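You operate a simulated robot arm through the tools that you are given. There is no shell and no other tool.

The job below is to be done with a simulated two-armed robot. You get a single attempt, and the scene is never put back.

## Task
Switch the grey tester off, unscrew both knobs on the housing and lift the black lamp into the lamps tray.
Fine: Power off before the lamp moves. Set down upright: black lamp.
Where things are to end (x, y in the base frame): black lamp within 0.03 m of [0.65, -0.27].

It is judged by the outcome, as a careful person would: the job done as asked, and still so three seconds after it is handed in. It fails if anything else is knocked over, pushed out of place, dropped, spilled or broken.

## Robot
Two 6-joint arms with two-finger parallel grippers on one trunk that stands fixed in place. Base frame: the origin is at the foot of the trunk, x ahead of it, y to its left, z up. Readings come in m, rad, newtons and seconds.
The left shoulder is at [0.28, 0.185, 1.18], the right one opposite. With the tool pointing down near the work surface each hand reaches from about 0.46 to 0.9 m from the base axis, measured 20 degrees to its own side. Payload 1.57 kg a hand.
The tool frame of a hand sits at the grasp point between the pads (the TCP): z along the fingers, y along the line on which they close. The tips reach 0.03 m beyond it. The gripper opens to 0.08 m. The fingers are 0.017 m wide and 0.012 m thick; the gripper's body (0.04 by 0.082 m) begins 0.08 m behind the TCP.
Orientation is that of the tool frame in the base frame, as a unit quaternion [w, x, y, z]. With the fingers straight down and closing along the base's y, the tool's x points along the base's -x, its y along +y and its z along -z.

## Interface
- The arms move only by the tool apply_moves. It takes "left_targets", "right_targets" or both (then of equal length, played together; a hand with none holds still); each is a list of rows, each a list of 7 numbers: the gripper command, from -1 (fully open) to 1 (shut), values between in proportion, then the shift along the tool's x, y, z in m, then the turn, a rotation vector about the tool's x, y, z in rad. In form: [[gripper, x, y, z, wx, wy, wz], ...]. A call has 1 to 20 rows; each row shifts and turns the commanded pose from where the row before left it, along the tool's axes as they then stand. Each row takes 0.2 s and may step no farther than 0.05 m and 0.15 rad from the row before; otherwise, or with a gripper value out of range, the whole call is refused. Where a pose cannot be reached the arm comes as near as it can. A force on the tool above 40 N (or 10 N above the force at the start of the call, whichever is more), or a blocked arm, ends the call early, and 0.2 s more pass. The fingers move at their own pace (about 0.153 m/s each) and stop on an object; they squeeze with about 39 N. The grip force told is the motor's: it shows also when the fingers shut on nothing. Time passes only in rows, and 0.2 s behind the last, so rows that do not move let the fingers close. The reply holds the time, the measured pose of the TCP, the force on the tool along the base axes, the opening and the grip force, in the units named above and with some noise, with the torque about the TCP (base axes, N m) and any sound that the robot's microphone picked up.
- Cameras (640 x 400 px; columns grow to the right, rows downward): "scene" is now at [0.2272, -0.0191, 1.6104]; the picture's right is [-0.26, -0.97, 0.00], its down [-0.80, 0.21, -0.56] and it looks along [0.54, -0.14, -0.83] (base axes); focal length 365 px, centre (320, 200). "left" rides on the left gripper at [0.072, 0.007, -0.122] in its tool frame; the picture's right is [-0.09, 1.00, 0.00], its down [-0.84, -0.08, -0.54] and it looks along [-0.54, -0.05, 0.84] (tool axes); focal length 238 px, centre (320, 200). "right" rides on the right gripper at [0.072, -0.007, -0.122] in its tool frame; the picture's right is [0.09, 1.00, 0.00], its down [-0.84, 0.08, -0.54] and it looks along [-0.54, 0.05, 0.84] (tool axes); focal length 238 px, centre (320, 200). There is no depth. A picture from a camera that has moved, and an enlarged one, comes with that camera's place and axes in the base frame and with its lens.
- grab_frame(camera): a new picture of that camera. No time passes.
- move_column(by): slides the trunk up (or, below 0, down) by that many m; the arms and the scene camera ride with it, the base frame stays. It gives what a move gives, with no picture.
- pan_tilt(pan, tilt): turns the head with the scene camera to pan (to the left, within 1.501 rad either way) and tilt (down, from -0.506 to 1.204), counted from straight ahead of the robot. It gives what a move gives.
- zoom(camera, box): a new picture of the part [left, top, right, bottom] of that camera's present view, enlarged. No time passes.
- sign_off(): hands the job in; it is judged then, once.

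Nothing tells you positions but the pictures and the camera data. Unless the task says otherwise, let go and move clear before handing in.

The tools are called after "Call:" as a command line: name --argument value ..., lists and objects as JSON in quotes. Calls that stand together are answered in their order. apply_moves: Moves the arms, as the interface text tells. Its arguments: {"type":"object","properties":{"left_targets":{"type":"array","items":{"type":"array","items":{"type":"number"}}},"right_targets":{"type":"array","items":{"type":"array","items":{"type":"number"}}}},"required":[]} The other tools are called the same way: move_column (by) slides the trunk up or down; pan_tilt (pan, tilt) turns the head that bears the scene camera; grab_frame (camera) takes a picture; zoom (camera, box) takes an enlarged picture of a part of a camera's view; sign_off () hands the job in.

At the start:

```text
t: 0.0
left_tool_pos: [0.5865, 0.1708, 1.1828]
left_ee_rot: [0.0, 0.0, 1.0, 0.0]
left_ft_force: [-0.8, -0.4, 0.2]
left_moment: [0.01, 0.03, -0.03]
left_width: 0.0799
left_grip_force: 0.1
right_tool_pos: [0.4773, -0.3483, 1.2258]
right_ee_rot: [0.0, 0.0, 1.0, 0.0]
right_ft_force: [0.1, -0.9, -0.4]
right_moment: [0.01, -0.01, 0.0]
right_width: 0.0798
right_grip_force: 0.0
trunk travel left (down, up): [-0.875, 0.115]
head pan, tilt: [-0.258, 0.977]
```

scene: 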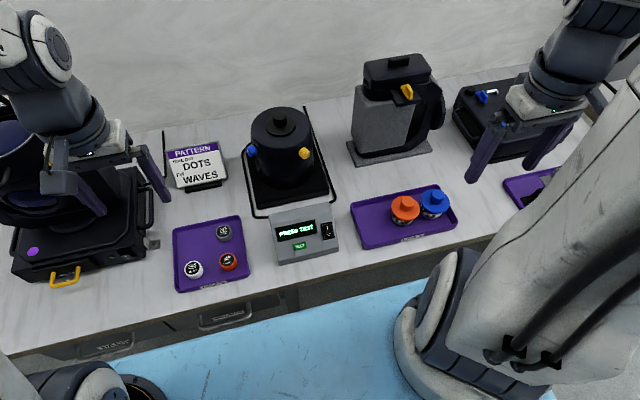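
right: 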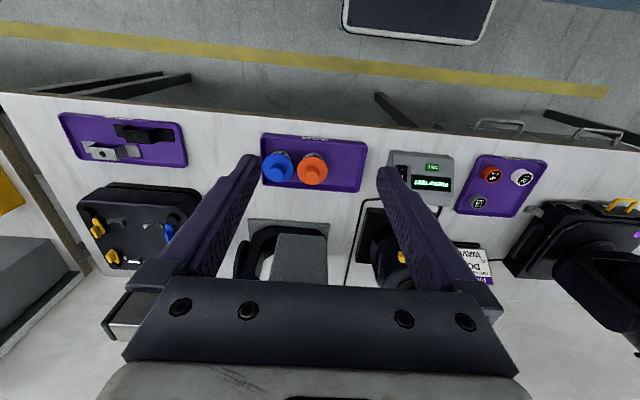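
left: 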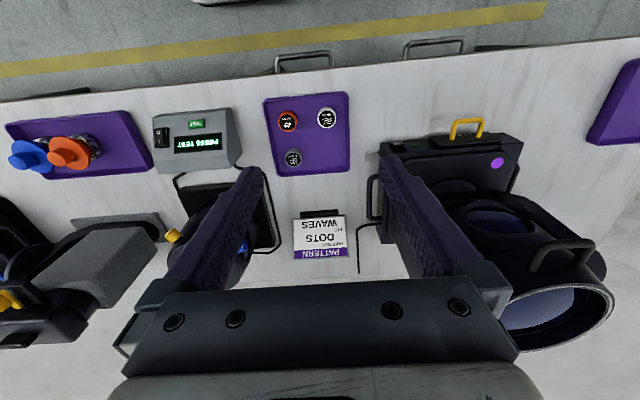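

I see a bench with a grey tester (screen, rocker switch), a black pot-like housing with blue and yellow knobs behind it, and several trays. I'll zoom in to identify things before moving.

Call:
zoom --camera "scene" --box '[220, 90, 360, 178]'

Call:
zoom --camera "scene" --box '[250, 190, 360, 270]'

Call:
zoom --camera "scene" --box '[340, 40, 480, 250]'

Call:
zoom --camera "scene" --box '[440, 60, 600, 220]'

Call:
zoom --camera "scene" --box '[150, 120, 260, 300]'

Call:
zoom --camera "right" --box '[40, 100, 260, 280]'

Call:
zoom --camera "right" --box '[230, 120, 400, 280]'

```text
4.55 times, centred on (290, 134) of scene
camera zoom: at [0.2272, -0.0191, 1.6104], right [-0.26, -0.97, 0.0], down [-0.8, 0.21, -0.56], along [0.54, -0.14, -0.83], focal length 1660 px, centre (456, 500)
```

zoom: 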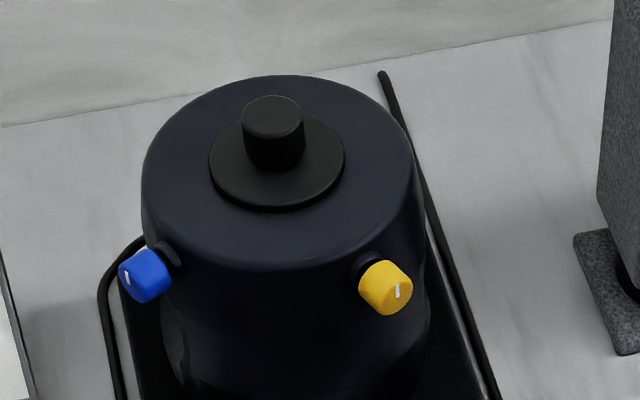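

```text
5.00 times, centred on (305, 230) of scene
camera zoom: at [0.2272, -0.0191, 1.6104], right [-0.26, -0.97, 0.0], down [-0.8, 0.21, -0.56], along [0.54, -0.14, -0.83], focal length 1826 px, centre (395, 50)
```

zoom: 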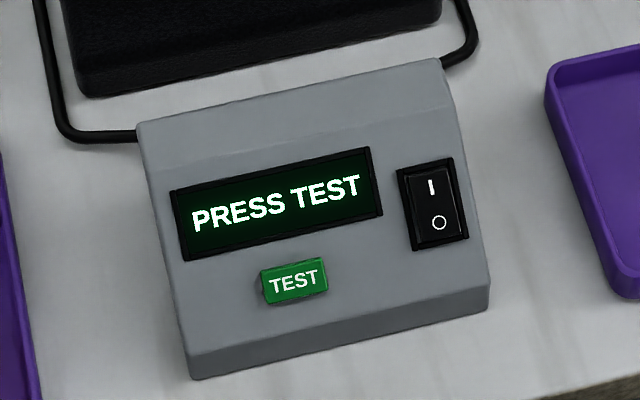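

```text
1.90 times, centred on (410, 145) of scene
camera zoom: at [0.2272, -0.0191, 1.6104], right [-0.26, -0.97, 0.0], down [-0.8, 0.21, -0.56], along [0.54, -0.14, -0.83], focal length 696 px, centre (149, 305)
```

zoom: 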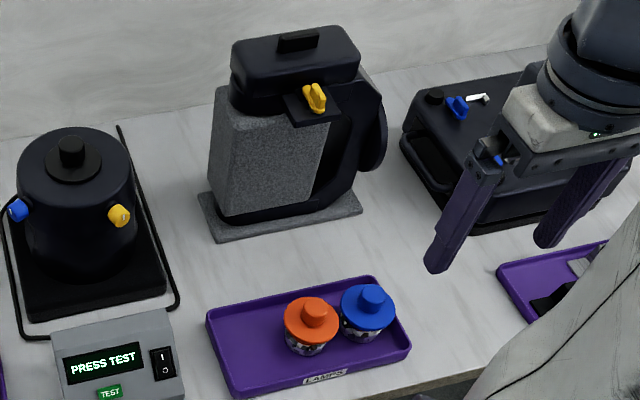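

```text
2.50 times, centred on (520, 140) of scene
camera zoom: at [0.2272, -0.0191, 1.6104], right [-0.26, -0.97, 0.0], down [-0.8, 0.21, -0.56], along [0.54, -0.14, -0.83], focal length 913 px, centre (-180, 350)
```

zoom: 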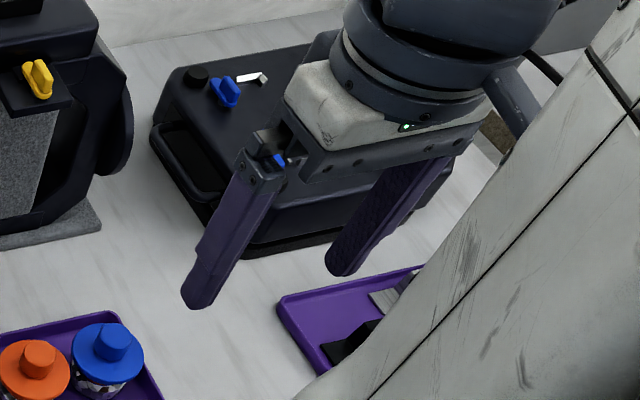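

```text
2.22 times, centred on (205, 210) of scene
camera zoom: at [0.2272, -0.0191, 1.6104], right [-0.26, -0.97, 0.0], down [-0.8, 0.21, -0.56], along [0.54, -0.14, -0.83], focal length 812 px, centre (576, 178)
```

zoom: 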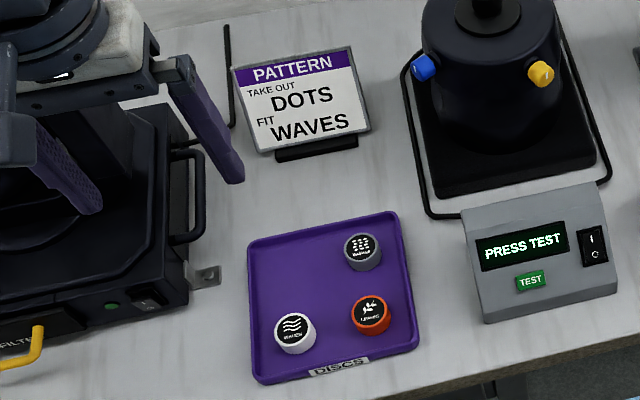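

```text
2.22 times, centred on (150, 190) of right
camera zoom: at [0.4035, -0.3537, 1.3466], right [-0.09, 1.0, 0.0], down [0.84, 0.08, 0.54], along [0.54, 0.05, -0.84], focal length 530 px, centre (698, 222)
```

zoom: 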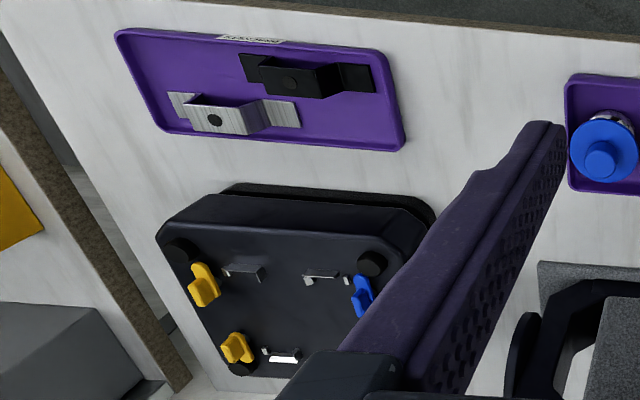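

```text
2.50 times, centred on (315, 200) of right
camera zoom: at [0.4035, -0.3537, 1.3466], right [-0.09, 1.0, 0.0], down [0.84, 0.08, 0.54], along [0.54, 0.05, -0.84], focal length 596 px, centre (332, 200)
```

zoom: 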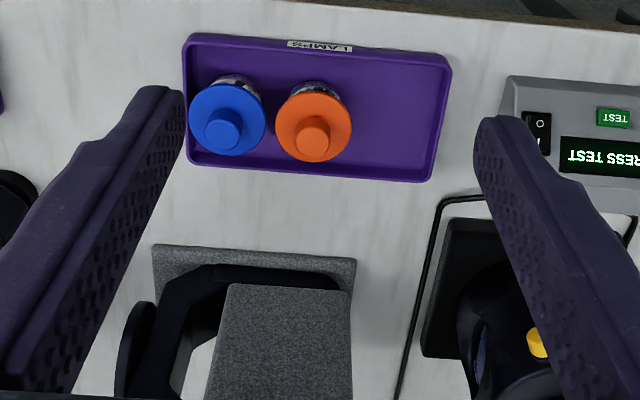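

The tester (screen lit, rocker with I far / O near) seems to be at about (0.63,-0.14,0.85). The black lamp sits in the black housing at about (0.855,-0.086), with a yellow knob on its near-right side and a blue knob on its left. I'll bring the right hand over the tester with its fingers shut and look from there.

Call:
apply_moves --right_targets '[[1, -0.019, 0.0291, 0.0243, 0, 0, 0], [1, -0.019, 0.0291, 0.0243, 0, 0, 0], [1, -0.019, 0.0291, 0.0243, 0, 0, 0], [1, -0.019, 0.0291, 0.0243, 0, 0, 0], [1, -0.019, 0.0291, 0.0243, 0, 0, 0], [1, -0.019, 0.0291, 0.0243, 0, 0, 0], [1, -0.019, 0.0291, 0.0243, 0, 0, 0], [1, 0, 0, 0, 0, 0, 0]]'

Call:
grab_frame --camera "right"

Call:
grab_frame --camera "scene"

```text
t: 1.8
left_tool_pos: [0.5841, 0.1719, 1.1826]
left_ee_rot: [0.0, 0.0, 1.0, 0.0]
left_ft_force: [-0.4, 0.4, -1.3]
left_moment: [0.0, 0.04, -0.01]
left_width: 0.0799
left_grip_force: 0.1
right_tool_pos: [0.6101, -0.1429, 1.0527]
right_ee_rot: [0.0, 0.0, 1.0, 0.0]
right_ft_force: [0.3, 0.8, 0.4]
right_moment: [0.01, 0.02, -0.03]
right_width: 0.0
right_grip_force: 21.0
trunk travel left (down, up): [-0.875, 0.115]
head pan, tilt: [-0.258, 0.977]
```

```text
taken
camera right: at [0.5369, -0.1487, 1.1746], right [-0.09, 1.0, 0.0], down [0.84, 0.08, 0.54], along [0.54, 0.05, -0.84], focal length 238 px, centre (320, 200)
```

right: 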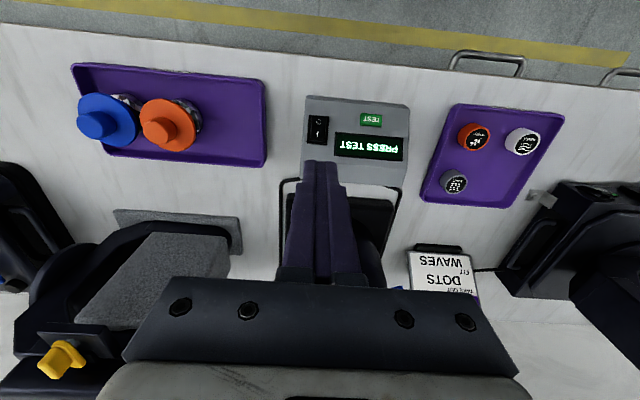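

```text
taken
camera scene: at [0.2275, -0.0189, 1.6104], right [-0.26, -0.97, 0.0], down [-0.8, 0.21, -0.56], along [0.54, -0.14, -0.83], focal length 365 px, centre (320, 200)
```

scene: 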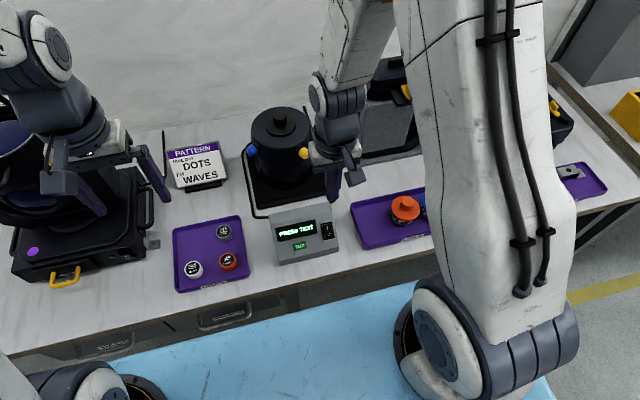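

The right hand is above the tester area. I'll zoom in from the wrist camera to locate the rocker precisely.

Call:
zoom --camera "right" --box '[290, 90, 420, 190]'

Call:
zoom --camera "scene" --box '[250, 190, 360, 270]'

```text
4.00 times, centred on (355, 140) of right
camera zoom: at [0.5369, -0.1487, 1.1746], right [-0.09, 1.0, 0.0], down [0.84, 0.08, 0.54], along [0.54, 0.05, -0.84], focal length 953 px, centre (180, 440)
```

zoom: 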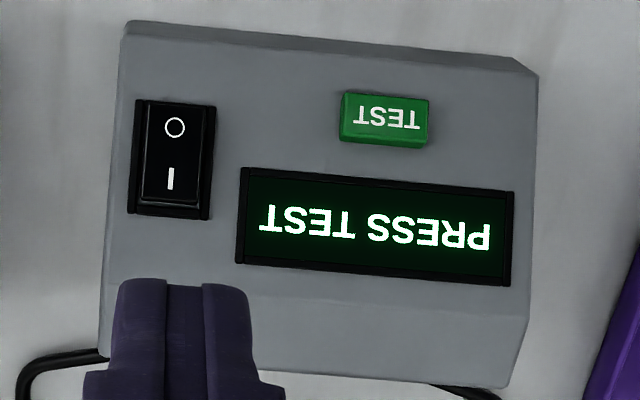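

```text
5.00 times, centred on (305, 230) of scene
camera zoom: at [0.2275, -0.0189, 1.6104], right [-0.26, -0.97, 0.0], down [-0.8, 0.21, -0.56], along [0.54, -0.14, -0.83], focal length 1826 px, centre (395, 50)
```

zoom: 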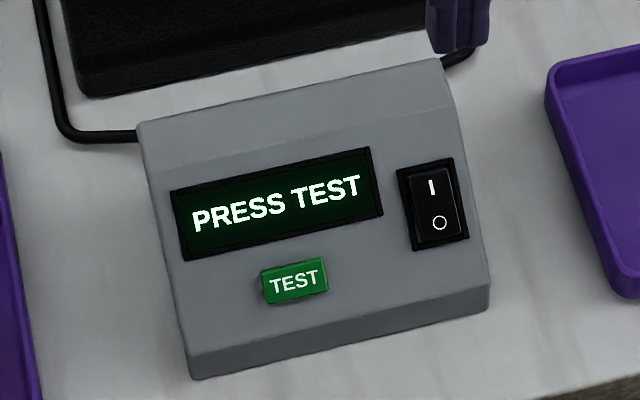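

The O end of the rocker works out at about (0.621,-0.143,0.852), on a panel tilted about 27° towards me. I'll come down, tilt to face the panel and hover about 3 cm off before pressing.

Call:
apply_moves --right_targets '[[1, 0.004, 0, 0.0367, 0, 0, 0], [1, 0.004, 0, 0.0367, 0, 0, 0], [1, 0.004, 0, 0.0367, 0, 0, 0], [1, 0.004, 0, 0.0367, 0, 0, 0], [1, 0, 0, 0, 0, -0.15, 0], [1, 0, 0, 0, 0, -0.15, 0], [1, 0, 0, 0, 0, -0.15, 0], [1, 0, 0, 0, 0, 0, 0]]'

Call:
zoom --camera "right" --box '[220, 80, 420, 220]'

Call:
zoom --camera "scene" --box '[250, 180, 380, 270]'

```text
t: 3.6
left_tool_pos: [0.5846, 0.1715, 1.1826]
left_ee_rot: [0.0, -0.001, 1.0, 0.001]
left_ft_force: [-0.2, -0.4, 0.5]
left_moment: [0.01, 0.04, 0.0]
left_width: 0.0803
left_grip_force: 0.1
right_tool_pos: [0.5941, -0.1444, 0.9086]
right_ee_rot: [0.224, 0.0, 0.975, 0.001]
right_ft_force: [-0.7, 0.4, -0.2]
right_moment: [-0.03, 0.0, 0.02]
right_width: 0.0
right_grip_force: 20.6
trunk travel left (down, up): [-0.875, 0.115]
head pan, tilt: [-0.258, 0.977]
```

```text
2.86 times, centred on (320, 150) of right
camera zoom: at [0.4749, -0.15, 0.9865], right [-0.08, 1.0, -0.04], down [0.52, 0.08, 0.85], along [0.85, 0.05, -0.52], focal length 681 px, centre (320, 343)
```

zoom: 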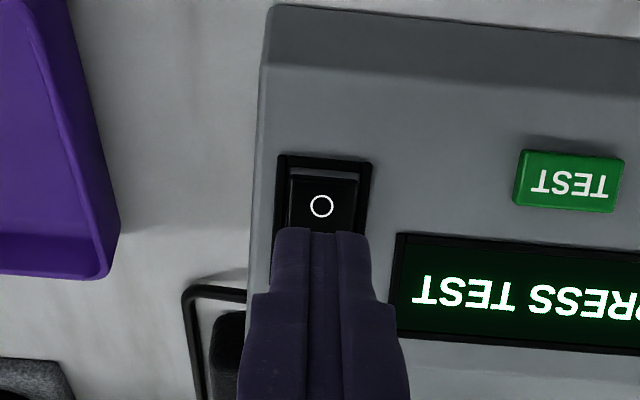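

```text
4.44 times, centred on (315, 225) of scene
camera zoom: at [0.2273, -0.019, 1.6104], right [-0.26, -0.97, 0.0], down [-0.8, 0.21, -0.56], along [0.54, -0.14, -0.83], focal length 1623 px, centre (342, 89)
```

zoom: 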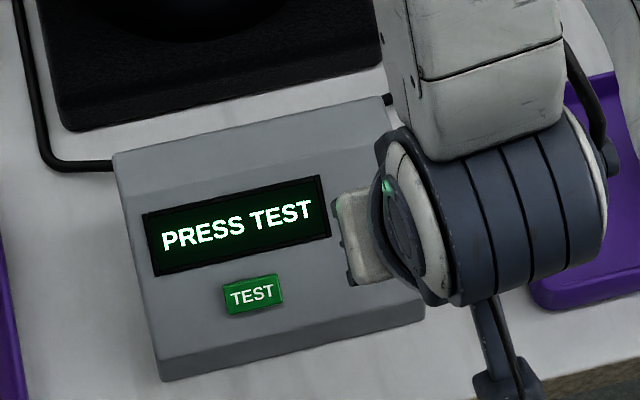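

The fingers line up with the O mark. I'll press along the tool axis in small steps.

Call:
apply_moves --right_targets '[[1, 0.001, 0.001, 0.012, 0, 0, 0], [1, 0, 0, 0.01, 0, 0, 0], [1, 0, 0, 0.004, 0, 0, 0], [1, 0, 0, 0.003, 0, 0, 0], [1, 0, 0, 0.003, 0, 0, 0], [1, 0, 0, 0.002, 0, 0, 0], [1, 0, 0, 0.002, 0, 0, 0]]'

Call:
zoom --camera "scene" --box '[250, 180, 380, 270]'

Call:
zoom --camera "right" --box '[220, 80, 420, 220]'

```text
t: 5.2
left_tool_pos: [0.5854, 0.1719, 1.1841]
left_ee_rot: [0.0, -0.001, 1.0, 0.0]
left_ft_force: [-1.0, -0.6, -0.7]
left_moment: [-0.02, 0.0, 0.01]
left_width: 0.0803
left_grip_force: 0.1
right_tool_pos: [0.6067, -0.1443, 0.8759]
right_ee_rot: [0.222, -0.001, 0.975, 0.0]
right_ft_force: [-8.6, 0.7, 15.2]
right_moment: [0.02, -0.08, -0.03]
right_width: 0.0
right_grip_force: 21.1
trunk travel left (down, up): [-0.875, 0.115]
head pan, tilt: [-0.258, 0.977]
```

```text
4.44 times, centred on (315, 225) of scene
camera zoom: at [0.226, -0.0189, 1.6109], right [-0.26, -0.97, 0.0], down [-0.8, 0.21, -0.56], along [0.54, -0.14, -0.83], focal length 1623 px, centre (342, 89)
```

zoom: 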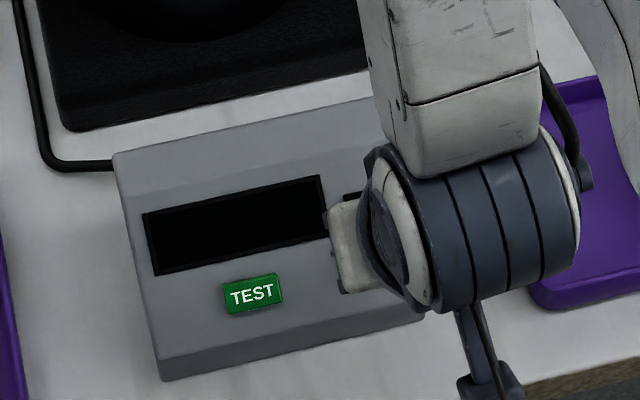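

```text
2.86 times, centred on (320, 150) of right
camera zoom: at [0.4877, -0.1493, 0.9544], right [-0.08, 1.0, -0.04], down [0.52, 0.08, 0.85], along [0.85, 0.05, -0.52], focal length 681 px, centre (320, 343)
```

zoom: 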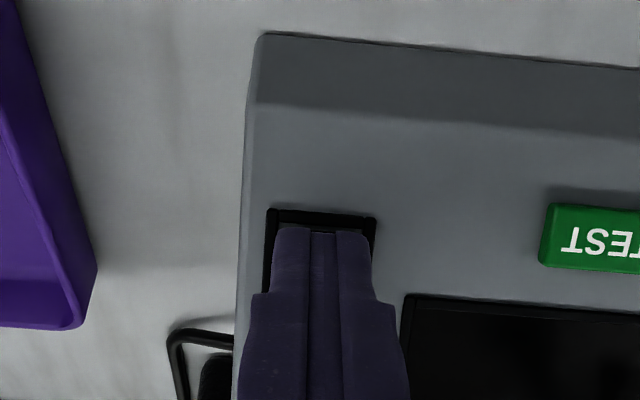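

The screen is dark, so the tester is off. I'll back off along the tool axis, check that the switch stays off, and then look at the knobs.

Call:
apply_moves --right_targets '[[1, 0, 0, -0.02, 0, 0, 0], [1, 0, 0, -0.04, 0, 0, 0], [1, 0, 0, -0.04, 0, 0, 0], [1, 0, 0, -0.04, 0, 0, 0], [1, 0, 0, 0, 0, 0, 0]]'

Call:
grab_frame --camera "right"

Call:
zoom --camera "scene" --box '[220, 90, 360, 178]'

```text
t: 6.4
left_tool_pos: [0.5854, 0.1712, 1.1833]
left_ee_rot: [0.0, 0.0, 1.0, 0.0]
left_ft_force: [-0.1, -0.3, 0.1]
left_moment: [0.05, 0.01, 0.0]
left_width: 0.0802
left_grip_force: 0.1
right_tool_pos: [0.5981, -0.1319, 0.977]
right_ee_rot: [0.221, 0.0, 0.975, 0.001]
right_ft_force: [-0.3, -1.1, 1.3]
right_moment: [-0.01, 0.0, 0.03]
right_width: 0.0
right_grip_force: 20.9
right hand out of reach, approached as far as the arm can: row 3, 4
trunk travel left (down, up): [-0.875, 0.115]
head pan, tilt: [-0.258, 0.977]
```

```text
taken
camera right: at [0.4792, -0.1369, 1.0546], right [-0.08, 1.0, -0.04], down [0.52, 0.08, 0.85], along [0.85, 0.05, -0.52], focal length 238 px, centre (320, 200)
```

right: 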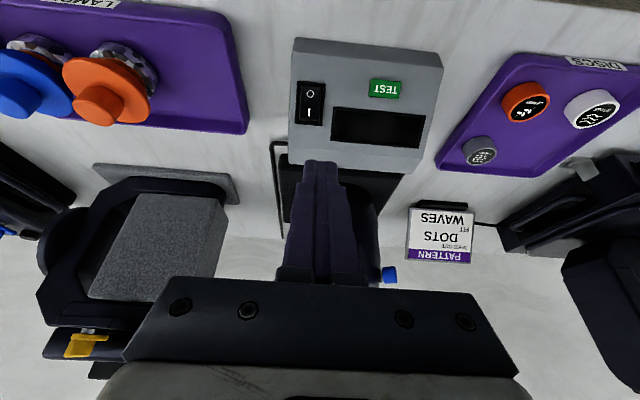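

```text
4.55 times, centred on (290, 134) of scene
camera zoom: at [0.2269, -0.019, 1.6104], right [-0.26, -0.97, 0.0], down [-0.8, 0.21, -0.56], along [0.54, -0.14, -0.83], focal length 1660 px, centre (456, 500)
```

zoom: 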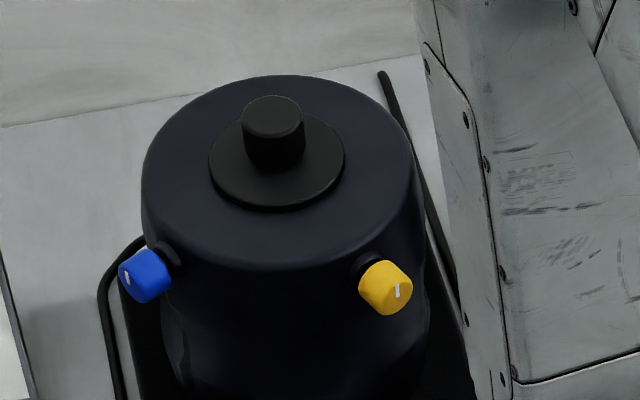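

The rocker stays off. Next I'll bring the right hand level at yellow-knob height, well short of the housing, with the gripper open, so the wrist camera can see the knob face-on.

Call:
apply_moves --right_targets '[[-1, 0, -0.007, 0, 0, -0.14, 0], [-1, 0, -0.007, 0, 0, -0.14, 0], [-1, 0, -0.007, 0, 0, -0.14, 0], [-1, 0, -0.007, 0, 0, -0.14, 0], [-1, 0, -0.007, 0, 0, -0.14, 0], [-1, 0, -0.007, 0, 0, -0.14, 0], [-1, 0, -0.007, 0, 0, -0.14, 0], [-1, 0, -0.007, 0, 0, -0.14, 0], [-1, 0, 0, 0, 0, 0, 0]]'

Call:
grab_frame --camera "right"

Call:
grab_frame --camera "scene"

```text
t: 8.4
left_tool_pos: [0.5844, 0.1713, 1.1828]
left_ee_rot: [-0.001, -0.001, 1.0, 0.0]
left_ft_force: [0.0, 0.2, 0.1]
left_moment: [-0.04, 0.01, -0.02]
left_width: 0.08
left_grip_force: 0.0
right_tool_pos: [0.7244, -0.1232, 0.9501]
right_ee_rot: [0.706, 0.0, 0.708, 0.0]
right_ft_force: [-0.4, 0.4, -0.3]
right_moment: [0.04, -0.03, 0.0]
right_width: 0.0801
right_grip_force: 0.1
right hand out of reach, approached as far as the arm can: row 1, 2, 6, 7, 8
trunk travel left (down, up): [-0.875, 0.115]
head pan, tilt: [-0.258, 0.977]
```

```text
taken
camera right: at [0.6013, -0.1281, 0.8778], right [0.0, 1.0, -0.09], down [-0.54, 0.08, 0.84], along [0.84, 0.05, 0.54], focal length 238 px, centre (320, 200)
```

right: 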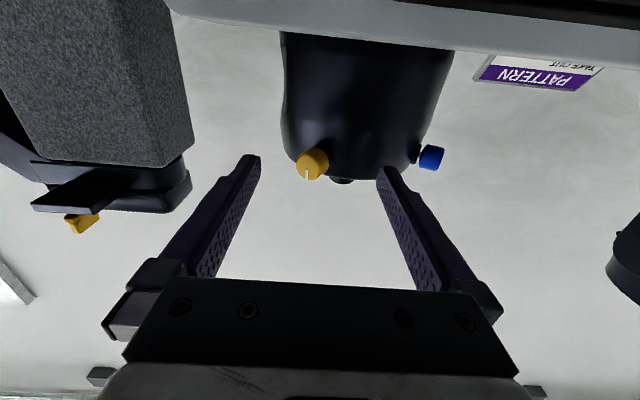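

```text
taken
camera scene: at [0.2274, -0.0191, 1.6104], right [-0.26, -0.97, 0.0], down [-0.8, 0.21, -0.56], along [0.54, -0.14, -0.83], focal length 365 px, centre (320, 200)
```

scene: 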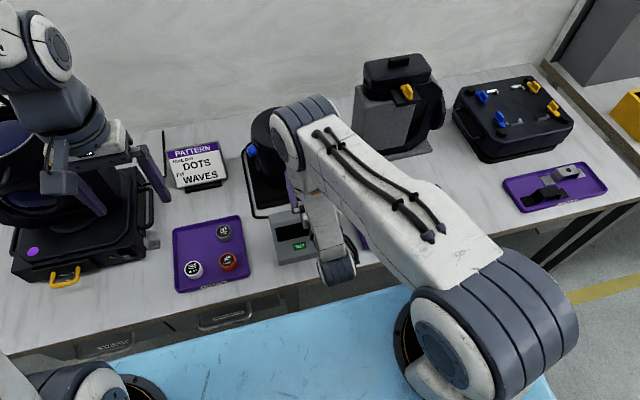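

The rocker is off, and the yellow knob is at about (0.785,-0.127,0.962) with the blue one at about (0.824,-0.008,0.960). I'll zoom in to judge their axes.

Call:
zoom --camera "right" --box '[265, 100, 465, 225]'

Call:
zoom --camera "left" --box '[150, 180, 290, 280]'

```text
3.20 times, centred on (365, 162) of right
camera zoom: at [0.6013, -0.1281, 0.8778], right [0.0, 1.0, -0.09], down [-0.54, 0.08, 0.84], along [0.84, 0.05, 0.54], focal length 763 px, centre (176, 320)
```

zoom: 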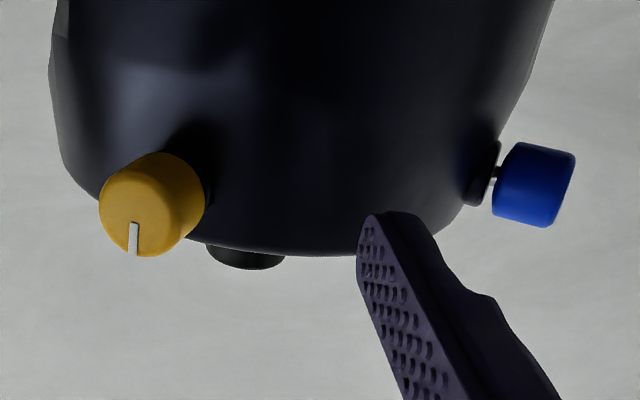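

```text
4.00 times, centred on (220, 230) of left
camera zoom: at [0.512, 0.1785, 1.3041], right [0.09, 1.0, 0.0], down [0.84, -0.08, 0.54], along [0.54, -0.05, -0.84], focal length 953 px, centre (720, 80)
```

zoom: 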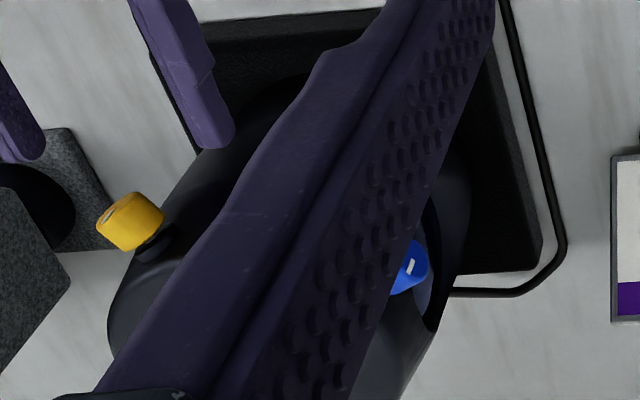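

The knobs look about 22 mm across, with roughly horizontal radial axes: yellow facing about 210° and blue about 110°. I'll shift the right hand outwards and yaw it to face the yellow knob, staying at a standoff.

Call:
apply_moves --right_targets '[[-1, -0.006, -0.018, 0, 0, 0, 0], [-1, -0.006, -0.018, 0, 0, 0, 0], [-1, 0, 0, 0, -0.139, 0, 0], [-1, 0, 0, 0, -0.139, 0, 0], [-1, 0, 0, 0, -0.139, 0, 0], [-1, 0, 0, 0, -0.138, 0, 0], [-1, 0, 0, 0, 0, 0, 0]]'

Call:
grab_frame --camera "right"

Call:
zoom --camera "right" --box '[220, 100, 420, 225]'

```text
t: 10.0
left_tool_pos: [0.5842, 0.1717, 1.1827]
left_ee_rot: [0.001, 0.0, 1.0, 0.0]
left_ft_force: [0.2, -0.2, 1.0]
left_moment: [0.02, 0.0, 0.01]
left_width: 0.08
left_grip_force: 0.0
right_tool_pos: [0.737, -0.1545, 0.9606]
right_ee_rot: [0.679, -0.195, 0.68, 0.194]
right_ft_force: [-0.1, 0.9, 0.2]
right_moment: [-0.01, 0.01, -0.01]
right_width: 0.08
right_grip_force: 0.0
right hand out of reach, approached as far as the arm can: row 1, 2
trunk travel left (down, up): [-0.875, 0.115]
head pan, tilt: [-0.258, 0.977]
```

```text
taken
camera right: at [0.6352, -0.2241, 0.8877], right [-0.53, 0.85, -0.09], down [-0.5, -0.22, 0.84], along [0.69, 0.49, 0.54], focal length 238 px, centre (320, 200)
```

right: 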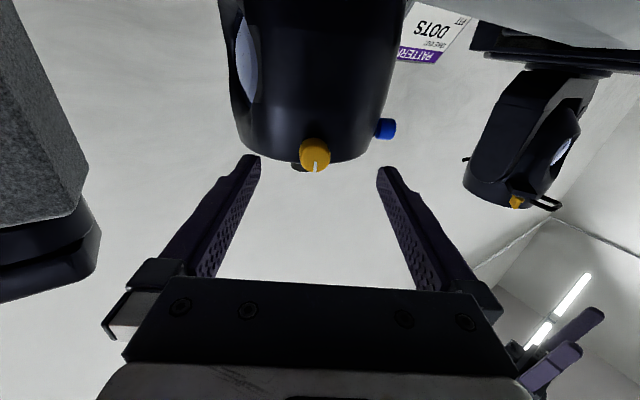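

```text
3.20 times, centred on (320, 162) of right
camera zoom: at [0.6352, -0.2241, 0.8877], right [-0.53, 0.85, -0.09], down [-0.5, -0.22, 0.84], along [0.69, 0.49, 0.54], focal length 763 px, centre (320, 320)
```

zoom: 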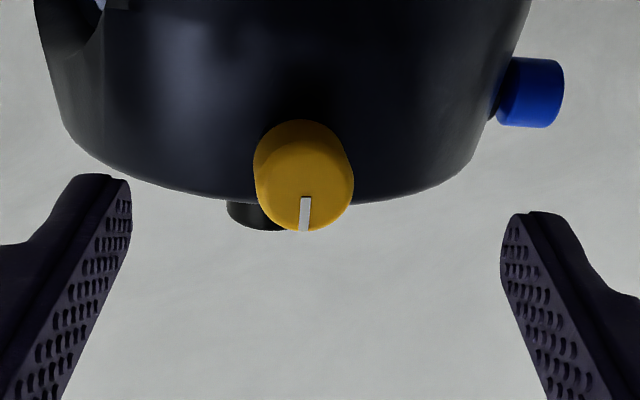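

The yellow knob is nearly on the tool axis, about 55 mm ahead of the TCP and a few mm to one side. I'll centre on it and advance with the gripper open.

Call:
apply_moves --right_targets '[[-1, 0.001, -0.0035, 0.01, 0, 0, 0], [-1, 0, 0, 0.01, 0, 0, 0], [-1, 0, 0, 0.006, 0, 0, 0], [-1, 0, 0, 0, 0, 0, 0]]'

Call:
zoom --camera "right" --box '[220, 100, 420, 225]'

Call:
zoom --camera "left" --box '[110, 180, 250, 280]'

```text
t: 11.0
left_tool_pos: [0.585, 0.1702, 1.1841]
left_ee_rot: [0.0, 0.0, 1.0, 0.0]
left_ft_force: [0.8, 0.4, -0.8]
left_moment: [-0.02, 0.0, 0.01]
left_width: 0.0799
left_grip_force: 0.0
right_tool_pos: [0.7598, -0.1444, 0.9598]
right_ee_rot: [0.679, -0.194, 0.68, 0.195]
right_ft_force: [0.6, 0.1, 0.5]
right_moment: [0.0, 0.02, 0.01]
right_width: 0.0798
right_grip_force: 0.1
trunk travel left (down, up): [-0.875, 0.115]
head pan, tilt: [-0.258, 0.977]
```

```text
3.20 times, centred on (320, 162) of right
camera zoom: at [0.6589, -0.2135, 0.887], right [-0.53, 0.85, -0.09], down [-0.5, -0.22, 0.84], along [0.69, 0.49, 0.54], focal length 763 px, centre (320, 320)
```

zoom: 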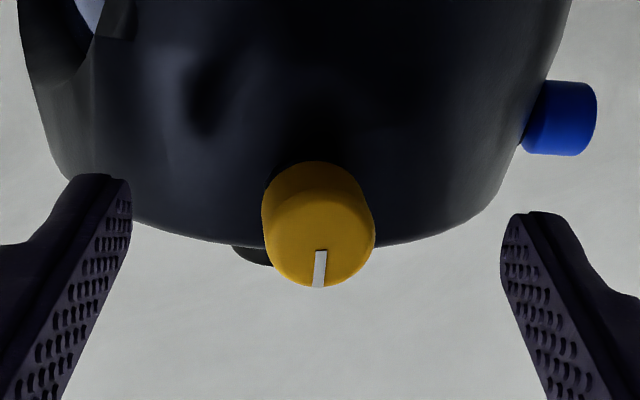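

```text
4.00 times, centred on (180, 230) of left
camera zoom: at [0.5118, 0.1784, 1.3042], right [0.09, 1.0, 0.0], down [0.84, -0.08, 0.54], along [0.54, -0.05, -0.84], focal length 953 px, centre (880, 80)
```

zoom: 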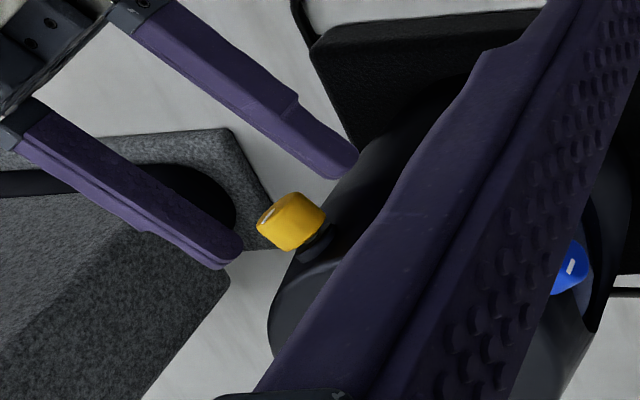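

The tips have reached about the knob's mid-length. I'll zoom tighter to check the axis alignment before closing.

Call:
zoom --camera "left" --box '[160, 212, 210, 252]'

Call:
zoom --camera "right" --box '[290, 140, 350, 200]'

```text
10.00 times, centred on (185, 232) of left
camera zoom: at [0.5118, 0.1784, 1.3042], right [0.09, 1.0, 0.0], down [0.84, -0.08, 0.54], along [0.54, -0.05, -0.84], focal length 2384 px, centre (1670, -120)
```

zoom: 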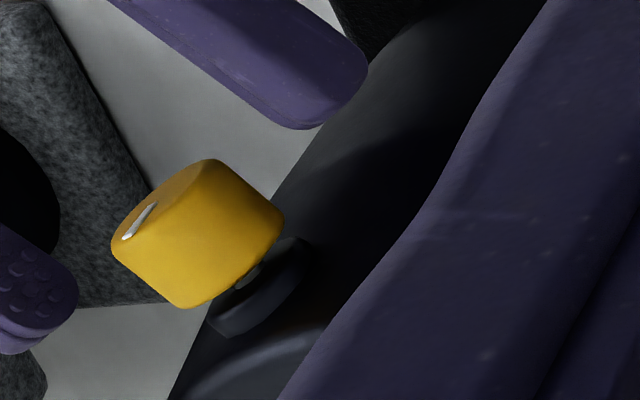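

```text
6.67 times, centred on (320, 170) of right
camera zoom: at [0.6589, -0.2135, 0.887], right [-0.53, 0.85, -0.09], down [-0.5, -0.22, 0.84], along [0.69, 0.49, 0.54], focal length 1589 px, centre (320, 400)
```

zoom: 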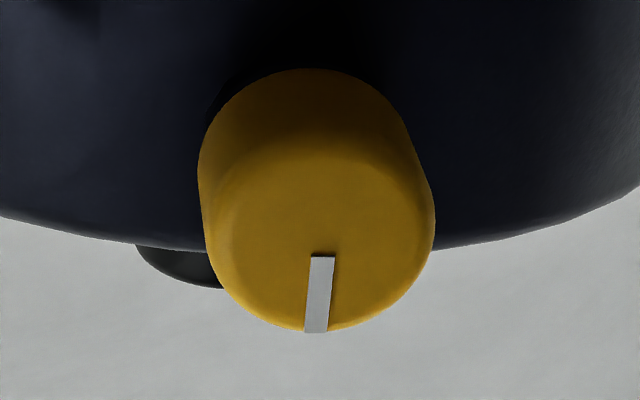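

The knob's axis looks closer to a 27° yaw. I'll trim the yaw, advance to the full knob length and close on it.

Call:
apply_moves --right_targets '[[-1, 0, 0, 0, 0.08, 0, 0], [-1, 0, 0, 0.004, 0, 0, 0], [-1, 0, 0, 0.003, 0, 0, 0], [0.2, 0, 0, 0, 0, 0, 0], [0.4, 0, 0, 0, 0, 0, 0]]'

Call:
zoom --camera "left" --box '[150, 205, 220, 261]'

Call:
zoom --camera "right" --box '[270, 120, 370, 200]'

```text
t: 12.2
left_tool_pos: [0.5848, 0.1715, 1.1833]
left_ee_rot: [0.001, -0.001, 1.0, 0.0]
left_ft_force: [-0.6, -1.0, -0.1]
left_moment: [0.0, 0.01, 0.02]
left_width: 0.0798
left_grip_force: 0.1
right_tool_pos: [0.7664, -0.1404, 0.9594]
right_ee_rot: [0.687, -0.166, 0.687, 0.166]
right_ft_force: [-0.9, 1.9, 0.0]
right_moment: [0.02, 0.02, 0.03]
right_width: 0.0262
right_grip_force: 0.9
trunk travel left (down, up): [-0.875, 0.115]
head pan, tilt: [-0.258, 0.977]
```

```text
7.14 times, centred on (185, 233) of left
camera zoom: at [0.5117, 0.1786, 1.3042], right [0.09, 1.0, 0.0], down [0.84, -0.08, 0.54], along [0.54, -0.05, -0.84], focal length 1702 px, centre (1284, -36)
```

zoom: 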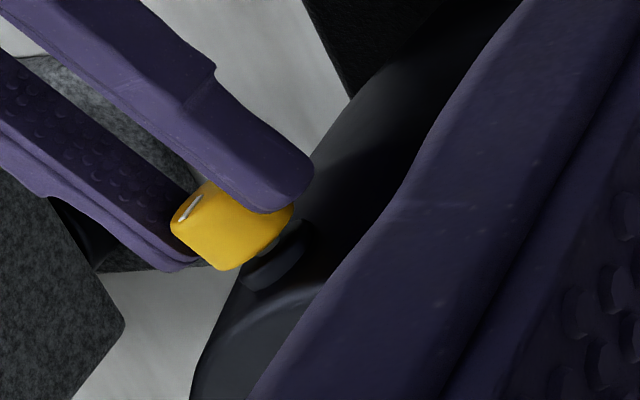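

```text
5.00 times, centred on (320, 160) of right
camera zoom: at [0.6593, -0.2012, 0.8872], right [-0.46, 0.88, -0.09], down [-0.52, -0.18, 0.84], along [0.72, 0.43, 0.54], focal length 1192 px, centre (320, 400)
```

zoom: 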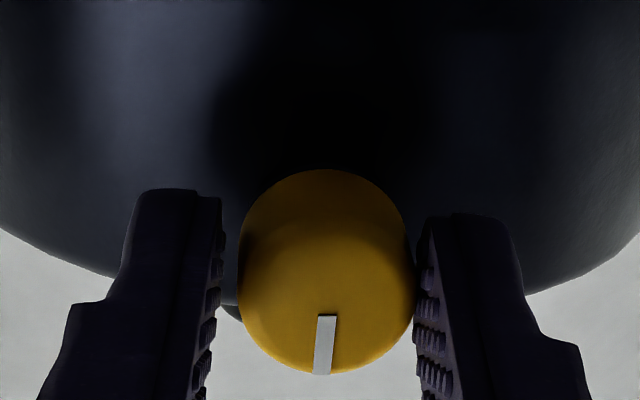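

The knob sits between the pads, slightly nearer the right-hand finger. I'll nudge 1 mm, grip, and turn a little counter-clockwise (as seen from outside) to feel the response.

Call:
apply_moves --right_targets '[[0.4, 0, 0.001, 0, 0, 0, 0], [1, 0, 0, 0, 0, 0, 0], [1, 0, 0, 0, 0, 0, 0], [1, 0, 0, 0, 0, 0, -0.1], [1, 0, 0, 0, 0, 0, -0.1]]'

Call:
zoom --camera "right" --box '[270, 120, 370, 200]'

Call:
zoom --camera "left" --box '[150, 205, 220, 261]'

```text
t: 13.4
left_tool_pos: [0.585, 0.1708, 1.1825]
left_ee_rot: [0.0, -0.001, 1.0, 0.001]
left_ft_force: [0.3, 0.2, 0.1]
left_moment: [-0.02, 0.03, 0.02]
left_width: 0.0798
left_grip_force: 0.1
right_tool_pos: [0.7649, -0.14, 0.96]
right_ee_rot: [0.7, -0.236, 0.667, 0.098]
right_ft_force: [-0.5, 6.1, 2.4]
right_moment: [-0.18, 0.44, -0.48]
right_width: 0.0233
right_grip_force: 35.3
trunk travel left (down, up): [-0.875, 0.115]
head pan, tilt: [-0.258, 0.977]
```

```text
5.00 times, centred on (320, 160) of right
camera zoom: at [0.6653, -0.2134, 0.8898], right [-0.44, 0.85, -0.29], down [-0.59, -0.03, 0.8], along [0.68, 0.52, 0.52], focal length 1192 px, centre (320, 400)
```

zoom: 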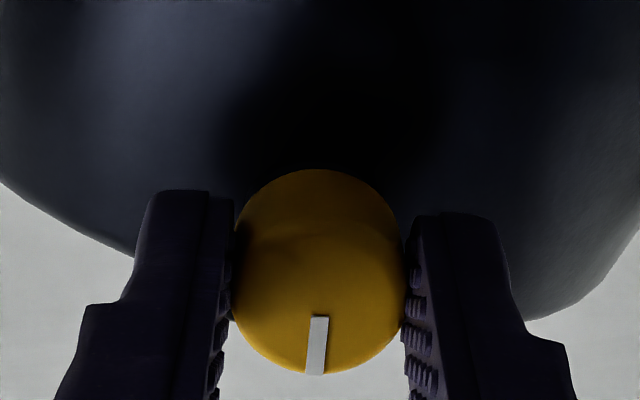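

```text
7.14 times, centred on (185, 233) of left
camera zoom: at [0.5117, 0.1788, 1.3042], right [0.09, 1.0, 0.0], down [0.84, -0.08, 0.54], along [0.54, -0.05, -0.84], focal length 1702 px, centre (1284, -36)
```

zoom: 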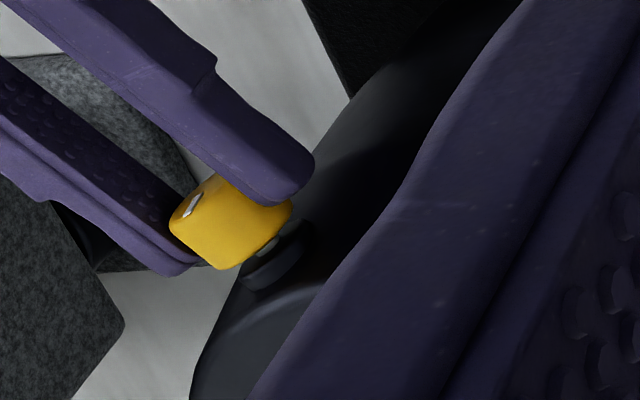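

The knob turns with the gripper and its mark stays fixed relative to the fingers. I'll keep unscrewing.

Call:
apply_moves --right_targets '[[1, 0, 0, 0, 0, 0, -0.15], [1, 0, 0, 0, 0, 0, -0.15], [1, 0, 0, 0, 0, 0, -0.15], [1, 0, 0, 0, 0, 0, -0.15]]'

Call:
zoom --camera "right" --box '[270, 120, 370, 200]'

Call:
zoom --camera "left" --box '[150, 205, 220, 261]'

```text
t: 14.4
left_tool_pos: [0.5856, 0.1718, 1.1829]
left_ee_rot: [0.0, 0.0, 1.0, 0.0]
left_ft_force: [-0.7, 0.2, 0.5]
left_moment: [0.0, 0.01, -0.02]
left_width: 0.0802
left_grip_force: 0.1
right_tool_pos: [0.765, -0.1402, 0.9596]
right_ee_rot: [0.698, -0.421, 0.567, -0.116]
right_ft_force: [-0.1, -1.2, 4.6]
right_moment: [0.02, -0.01, -0.79]
right_width: 0.0226
right_grip_force: 35.4
trunk travel left (down, up): [-0.875, 0.115]
head pan, tilt: [-0.258, 0.977]
```

```text
5.00 times, centred on (320, 160) of right
camera zoom: at [0.6814, -0.2456, 0.9139], right [-0.28, 0.56, -0.78], down [-0.78, 0.34, 0.53], along [0.55, 0.76, 0.34], focal length 1192 px, centre (320, 400)
```

zoom: 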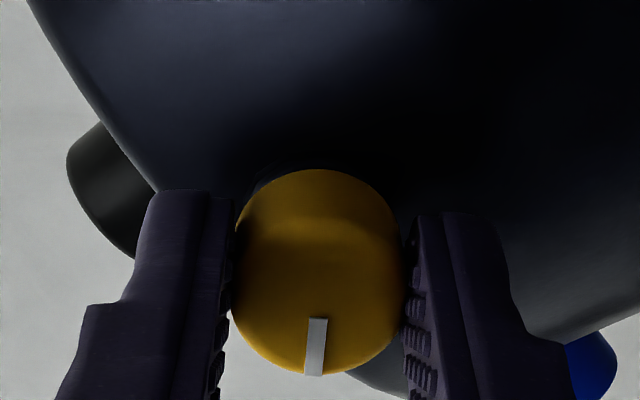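

```text
7.14 times, centred on (185, 233) of left
camera zoom: at [0.5118, 0.1783, 1.3043], right [0.09, 1.0, 0.0], down [0.84, -0.08, 0.54], along [0.54, -0.05, -0.84], focal length 1702 px, centre (1284, -36)
```

zoom: 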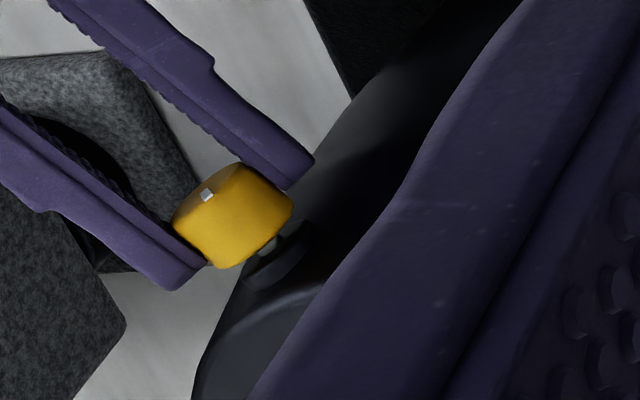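

The knob is turning, with a small yaw side-load. I'll trim the yaw slightly and continue unscrewing.

Call:
apply_moves --right_targets '[[1, 0, 0, 0, 0.035, 0.036, 0], [1, 0, 0, 0, 0, 0, -0.15], [1, 0, 0, 0, 0, 0, -0.15], [1, 0, 0, 0, 0, 0, -0.15], [1, 0, 0, 0, 0, 0, -0.15], [1, 0, 0, 0, 0, 0, -0.15]]'

Call:
zoom --camera "right" --box '[270, 120, 370, 200]'

Call:
zoom --camera "left" --box '[150, 205, 220, 261]'

```text
t: 15.8
left_tool_pos: [0.584, 0.1703, 1.1826]
left_ee_rot: [0.001, 0.001, 1.0, -0.001]
left_ft_force: [0.1, 0.1, -0.8]
left_moment: [0.0, 0.01, -0.02]
left_width: 0.0798
left_grip_force: 0.0
right_tool_pos: [0.765, -0.1397, 0.9605]
right_ee_rot: [0.598, -0.59, 0.388, -0.379]
right_ft_force: [-5.2, -3.2, 17.4]
right_moment: [0.14, -0.16, 0.55]
right_width: 0.0224
right_grip_force: 35.5
trunk travel left (down, up): [-0.875, 0.115]
head pan, tilt: [-0.258, 0.977]
```

```text
5.00 times, centred on (320, 160) of right
camera zoom: at [0.6822, -0.2552, 0.9653], right [0.03, -0.07, -1.0], down [-0.84, 0.54, -0.06], along [0.54, 0.84, -0.04], focal length 1192 px, centre (320, 400)
```

zoom: 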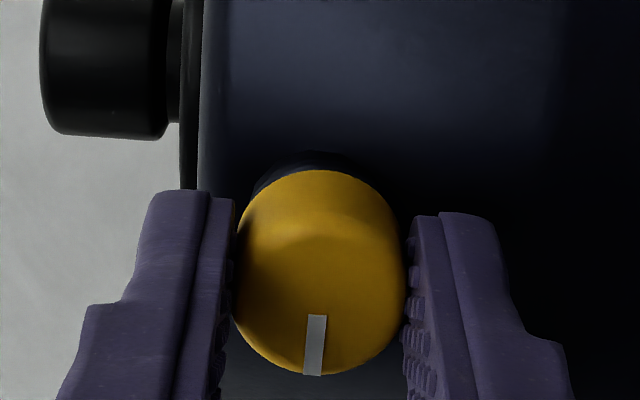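

```text
7.14 times, centred on (185, 233) of left
camera zoom: at [0.5109, 0.1784, 1.3047], right [0.09, 1.0, 0.0], down [0.84, -0.08, 0.54], along [0.54, -0.05, -0.84], focal length 1702 px, centre (1284, -36)
```

zoom: 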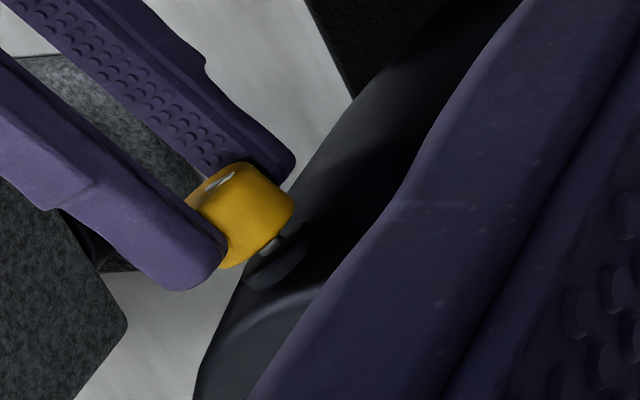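

About a quarter turn is done. The knob pushes slightly outward and upward, so I'll relieve that as I keep turning.

Call:
apply_moves --right_targets '[[1, 0, -0.0015, -0.0007, 0, 0, 0], [1, 0, 0, -0.0003, 0, 0, -0.15], [1, 0, 0, -0.0003, 0, 0, -0.15], [1, 0, 0, -0.0003, 0, 0, -0.15], [1, 0, 0, -0.0003, 0, 0, -0.15]]'

Call:
zoom --camera "right" --box '[270, 120, 370, 200]'

Call:
zoom --camera "left" --box '[150, 205, 220, 261]'

```text
t: 17.0
left_tool_pos: [0.5847, 0.1714, 1.183]
left_ee_rot: [0.0, -0.001, 1.0, 0.0]
left_ft_force: [-0.3, 0.4, -0.3]
left_moment: [-0.04, 0.0, -0.01]
left_width: 0.0802
left_grip_force: 0.0
right_tool_pos: [0.763, -0.1412, 0.9625]
right_ee_rot: [-0.46, 0.678, -0.197, 0.538]
right_ft_force: [2.8, 1.8, 14.2]
right_moment: [0.29, -0.49, 0.3]
right_width: 0.0227
right_grip_force: 34.9
trunk travel left (down, up): [-0.875, 0.115]
head pan, tilt: [-0.258, 0.977]
```

```text
5.00 times, centred on (320, 160) of right
camera zoom: at [0.6749, -0.2415, 1.0061], right [0.26, -0.57, -0.78], down [-0.76, 0.37, -0.53], along [0.59, 0.73, -0.34], focal length 1192 px, centre (320, 400)
```

zoom: 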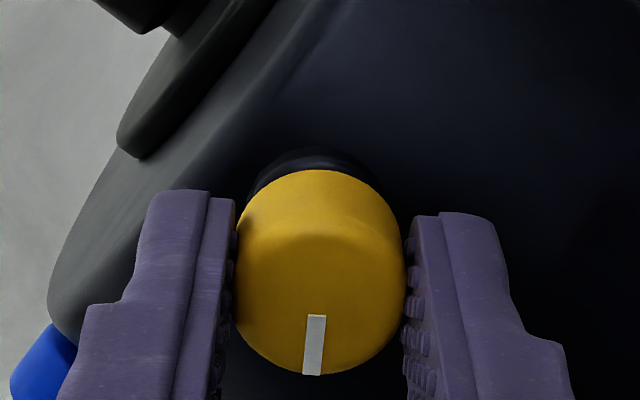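

```text
7.14 times, centred on (185, 233) of left
camera zoom: at [0.5113, 0.1787, 1.3045], right [0.09, 1.0, 0.0], down [0.84, -0.08, 0.54], along [0.54, -0.05, -0.84], focal length 1702 px, centre (1284, -36)
```

zoom: 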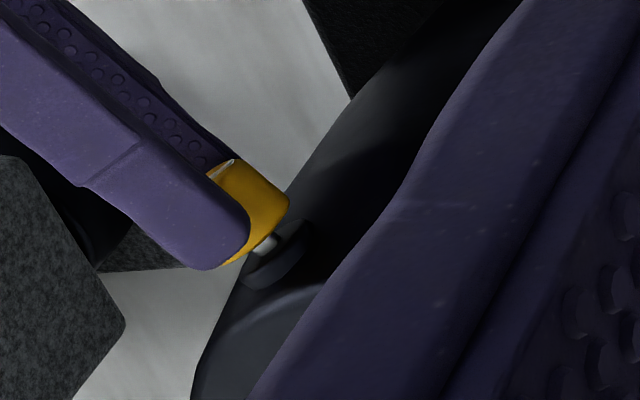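

The knob is backing out and the silver shaft gap is growing. I'll keep going.

Call:
apply_moves --right_targets '[[1, 0.0008, -0.0012, 0, 0, 0, 0], [1, 0, 0, -0.0003, 0, 0, -0.15], [1, 0, 0, -0.0002, 0, 0, -0.15], [1, 0, 0, -0.0003, 0, 0, -0.15], [1, 0, 0, -0.0002, 0, 0, -0.15], [1, 0, 0, -0.0003, 0, 0, -0.15]]'

Call:
zoom --camera "right" --box '[270, 120, 370, 200]'

Call:
zoom --camera "left" --box '[150, 205, 220, 261]'

```text
t: 18.5
left_tool_pos: [0.5826, 0.1705, 1.183]
left_ee_rot: [0.001, 0.0, 1.0, 0.0]
left_ft_force: [0.2, 0.3, -0.2]
left_moment: [0.0, -0.04, 0.02]
left_width: 0.0797
left_grip_force: 0.1
right_tool_pos: [0.7743, -0.1346, 0.9594]
right_ee_rot: [-0.243, 0.706, 0.064, 0.662]
right_ft_force: [-18.3, -0.1, 10.2]
right_moment: [0.36, -0.75, 0.06]
right_width: 0.0229
right_grip_force: 35.2
right hand out of reach, approached as far as the arm can: row 6
trunk travel left (down, up): [-0.875, 0.115]
head pan, tilt: [-0.258, 0.977]
stopped in row 6 (right hand): the force on the tool passed its limit at 43 N (the readings are from after the stop); the commanded pose is now the measured one
```

```text
5.00 times, centred on (320, 160) of right
camera zoom: at [0.6687, -0.1955, 1.0305], right [0.42, -0.89, -0.17], down [-0.56, -0.1, -0.82], along [0.72, 0.44, -0.54], focal length 1192 px, centre (320, 400)
```

zoom: 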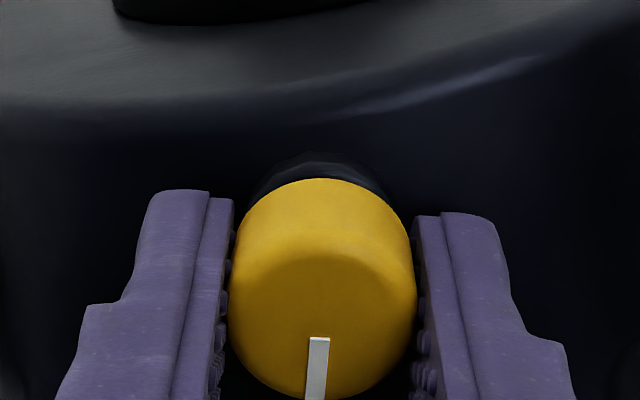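

```text
7.14 times, centred on (185, 233) of left
camera zoom: at [0.51, 0.1778, 1.3051], right [0.09, 1.0, 0.0], down [0.84, -0.08, 0.54], along [0.54, -0.05, -0.84], focal length 1702 px, centre (1284, -36)
```

zoom: 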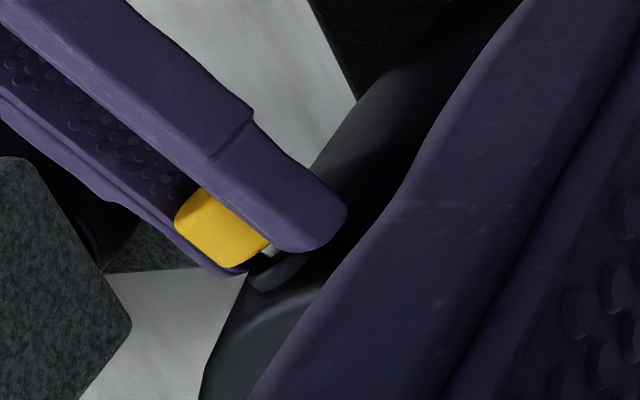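

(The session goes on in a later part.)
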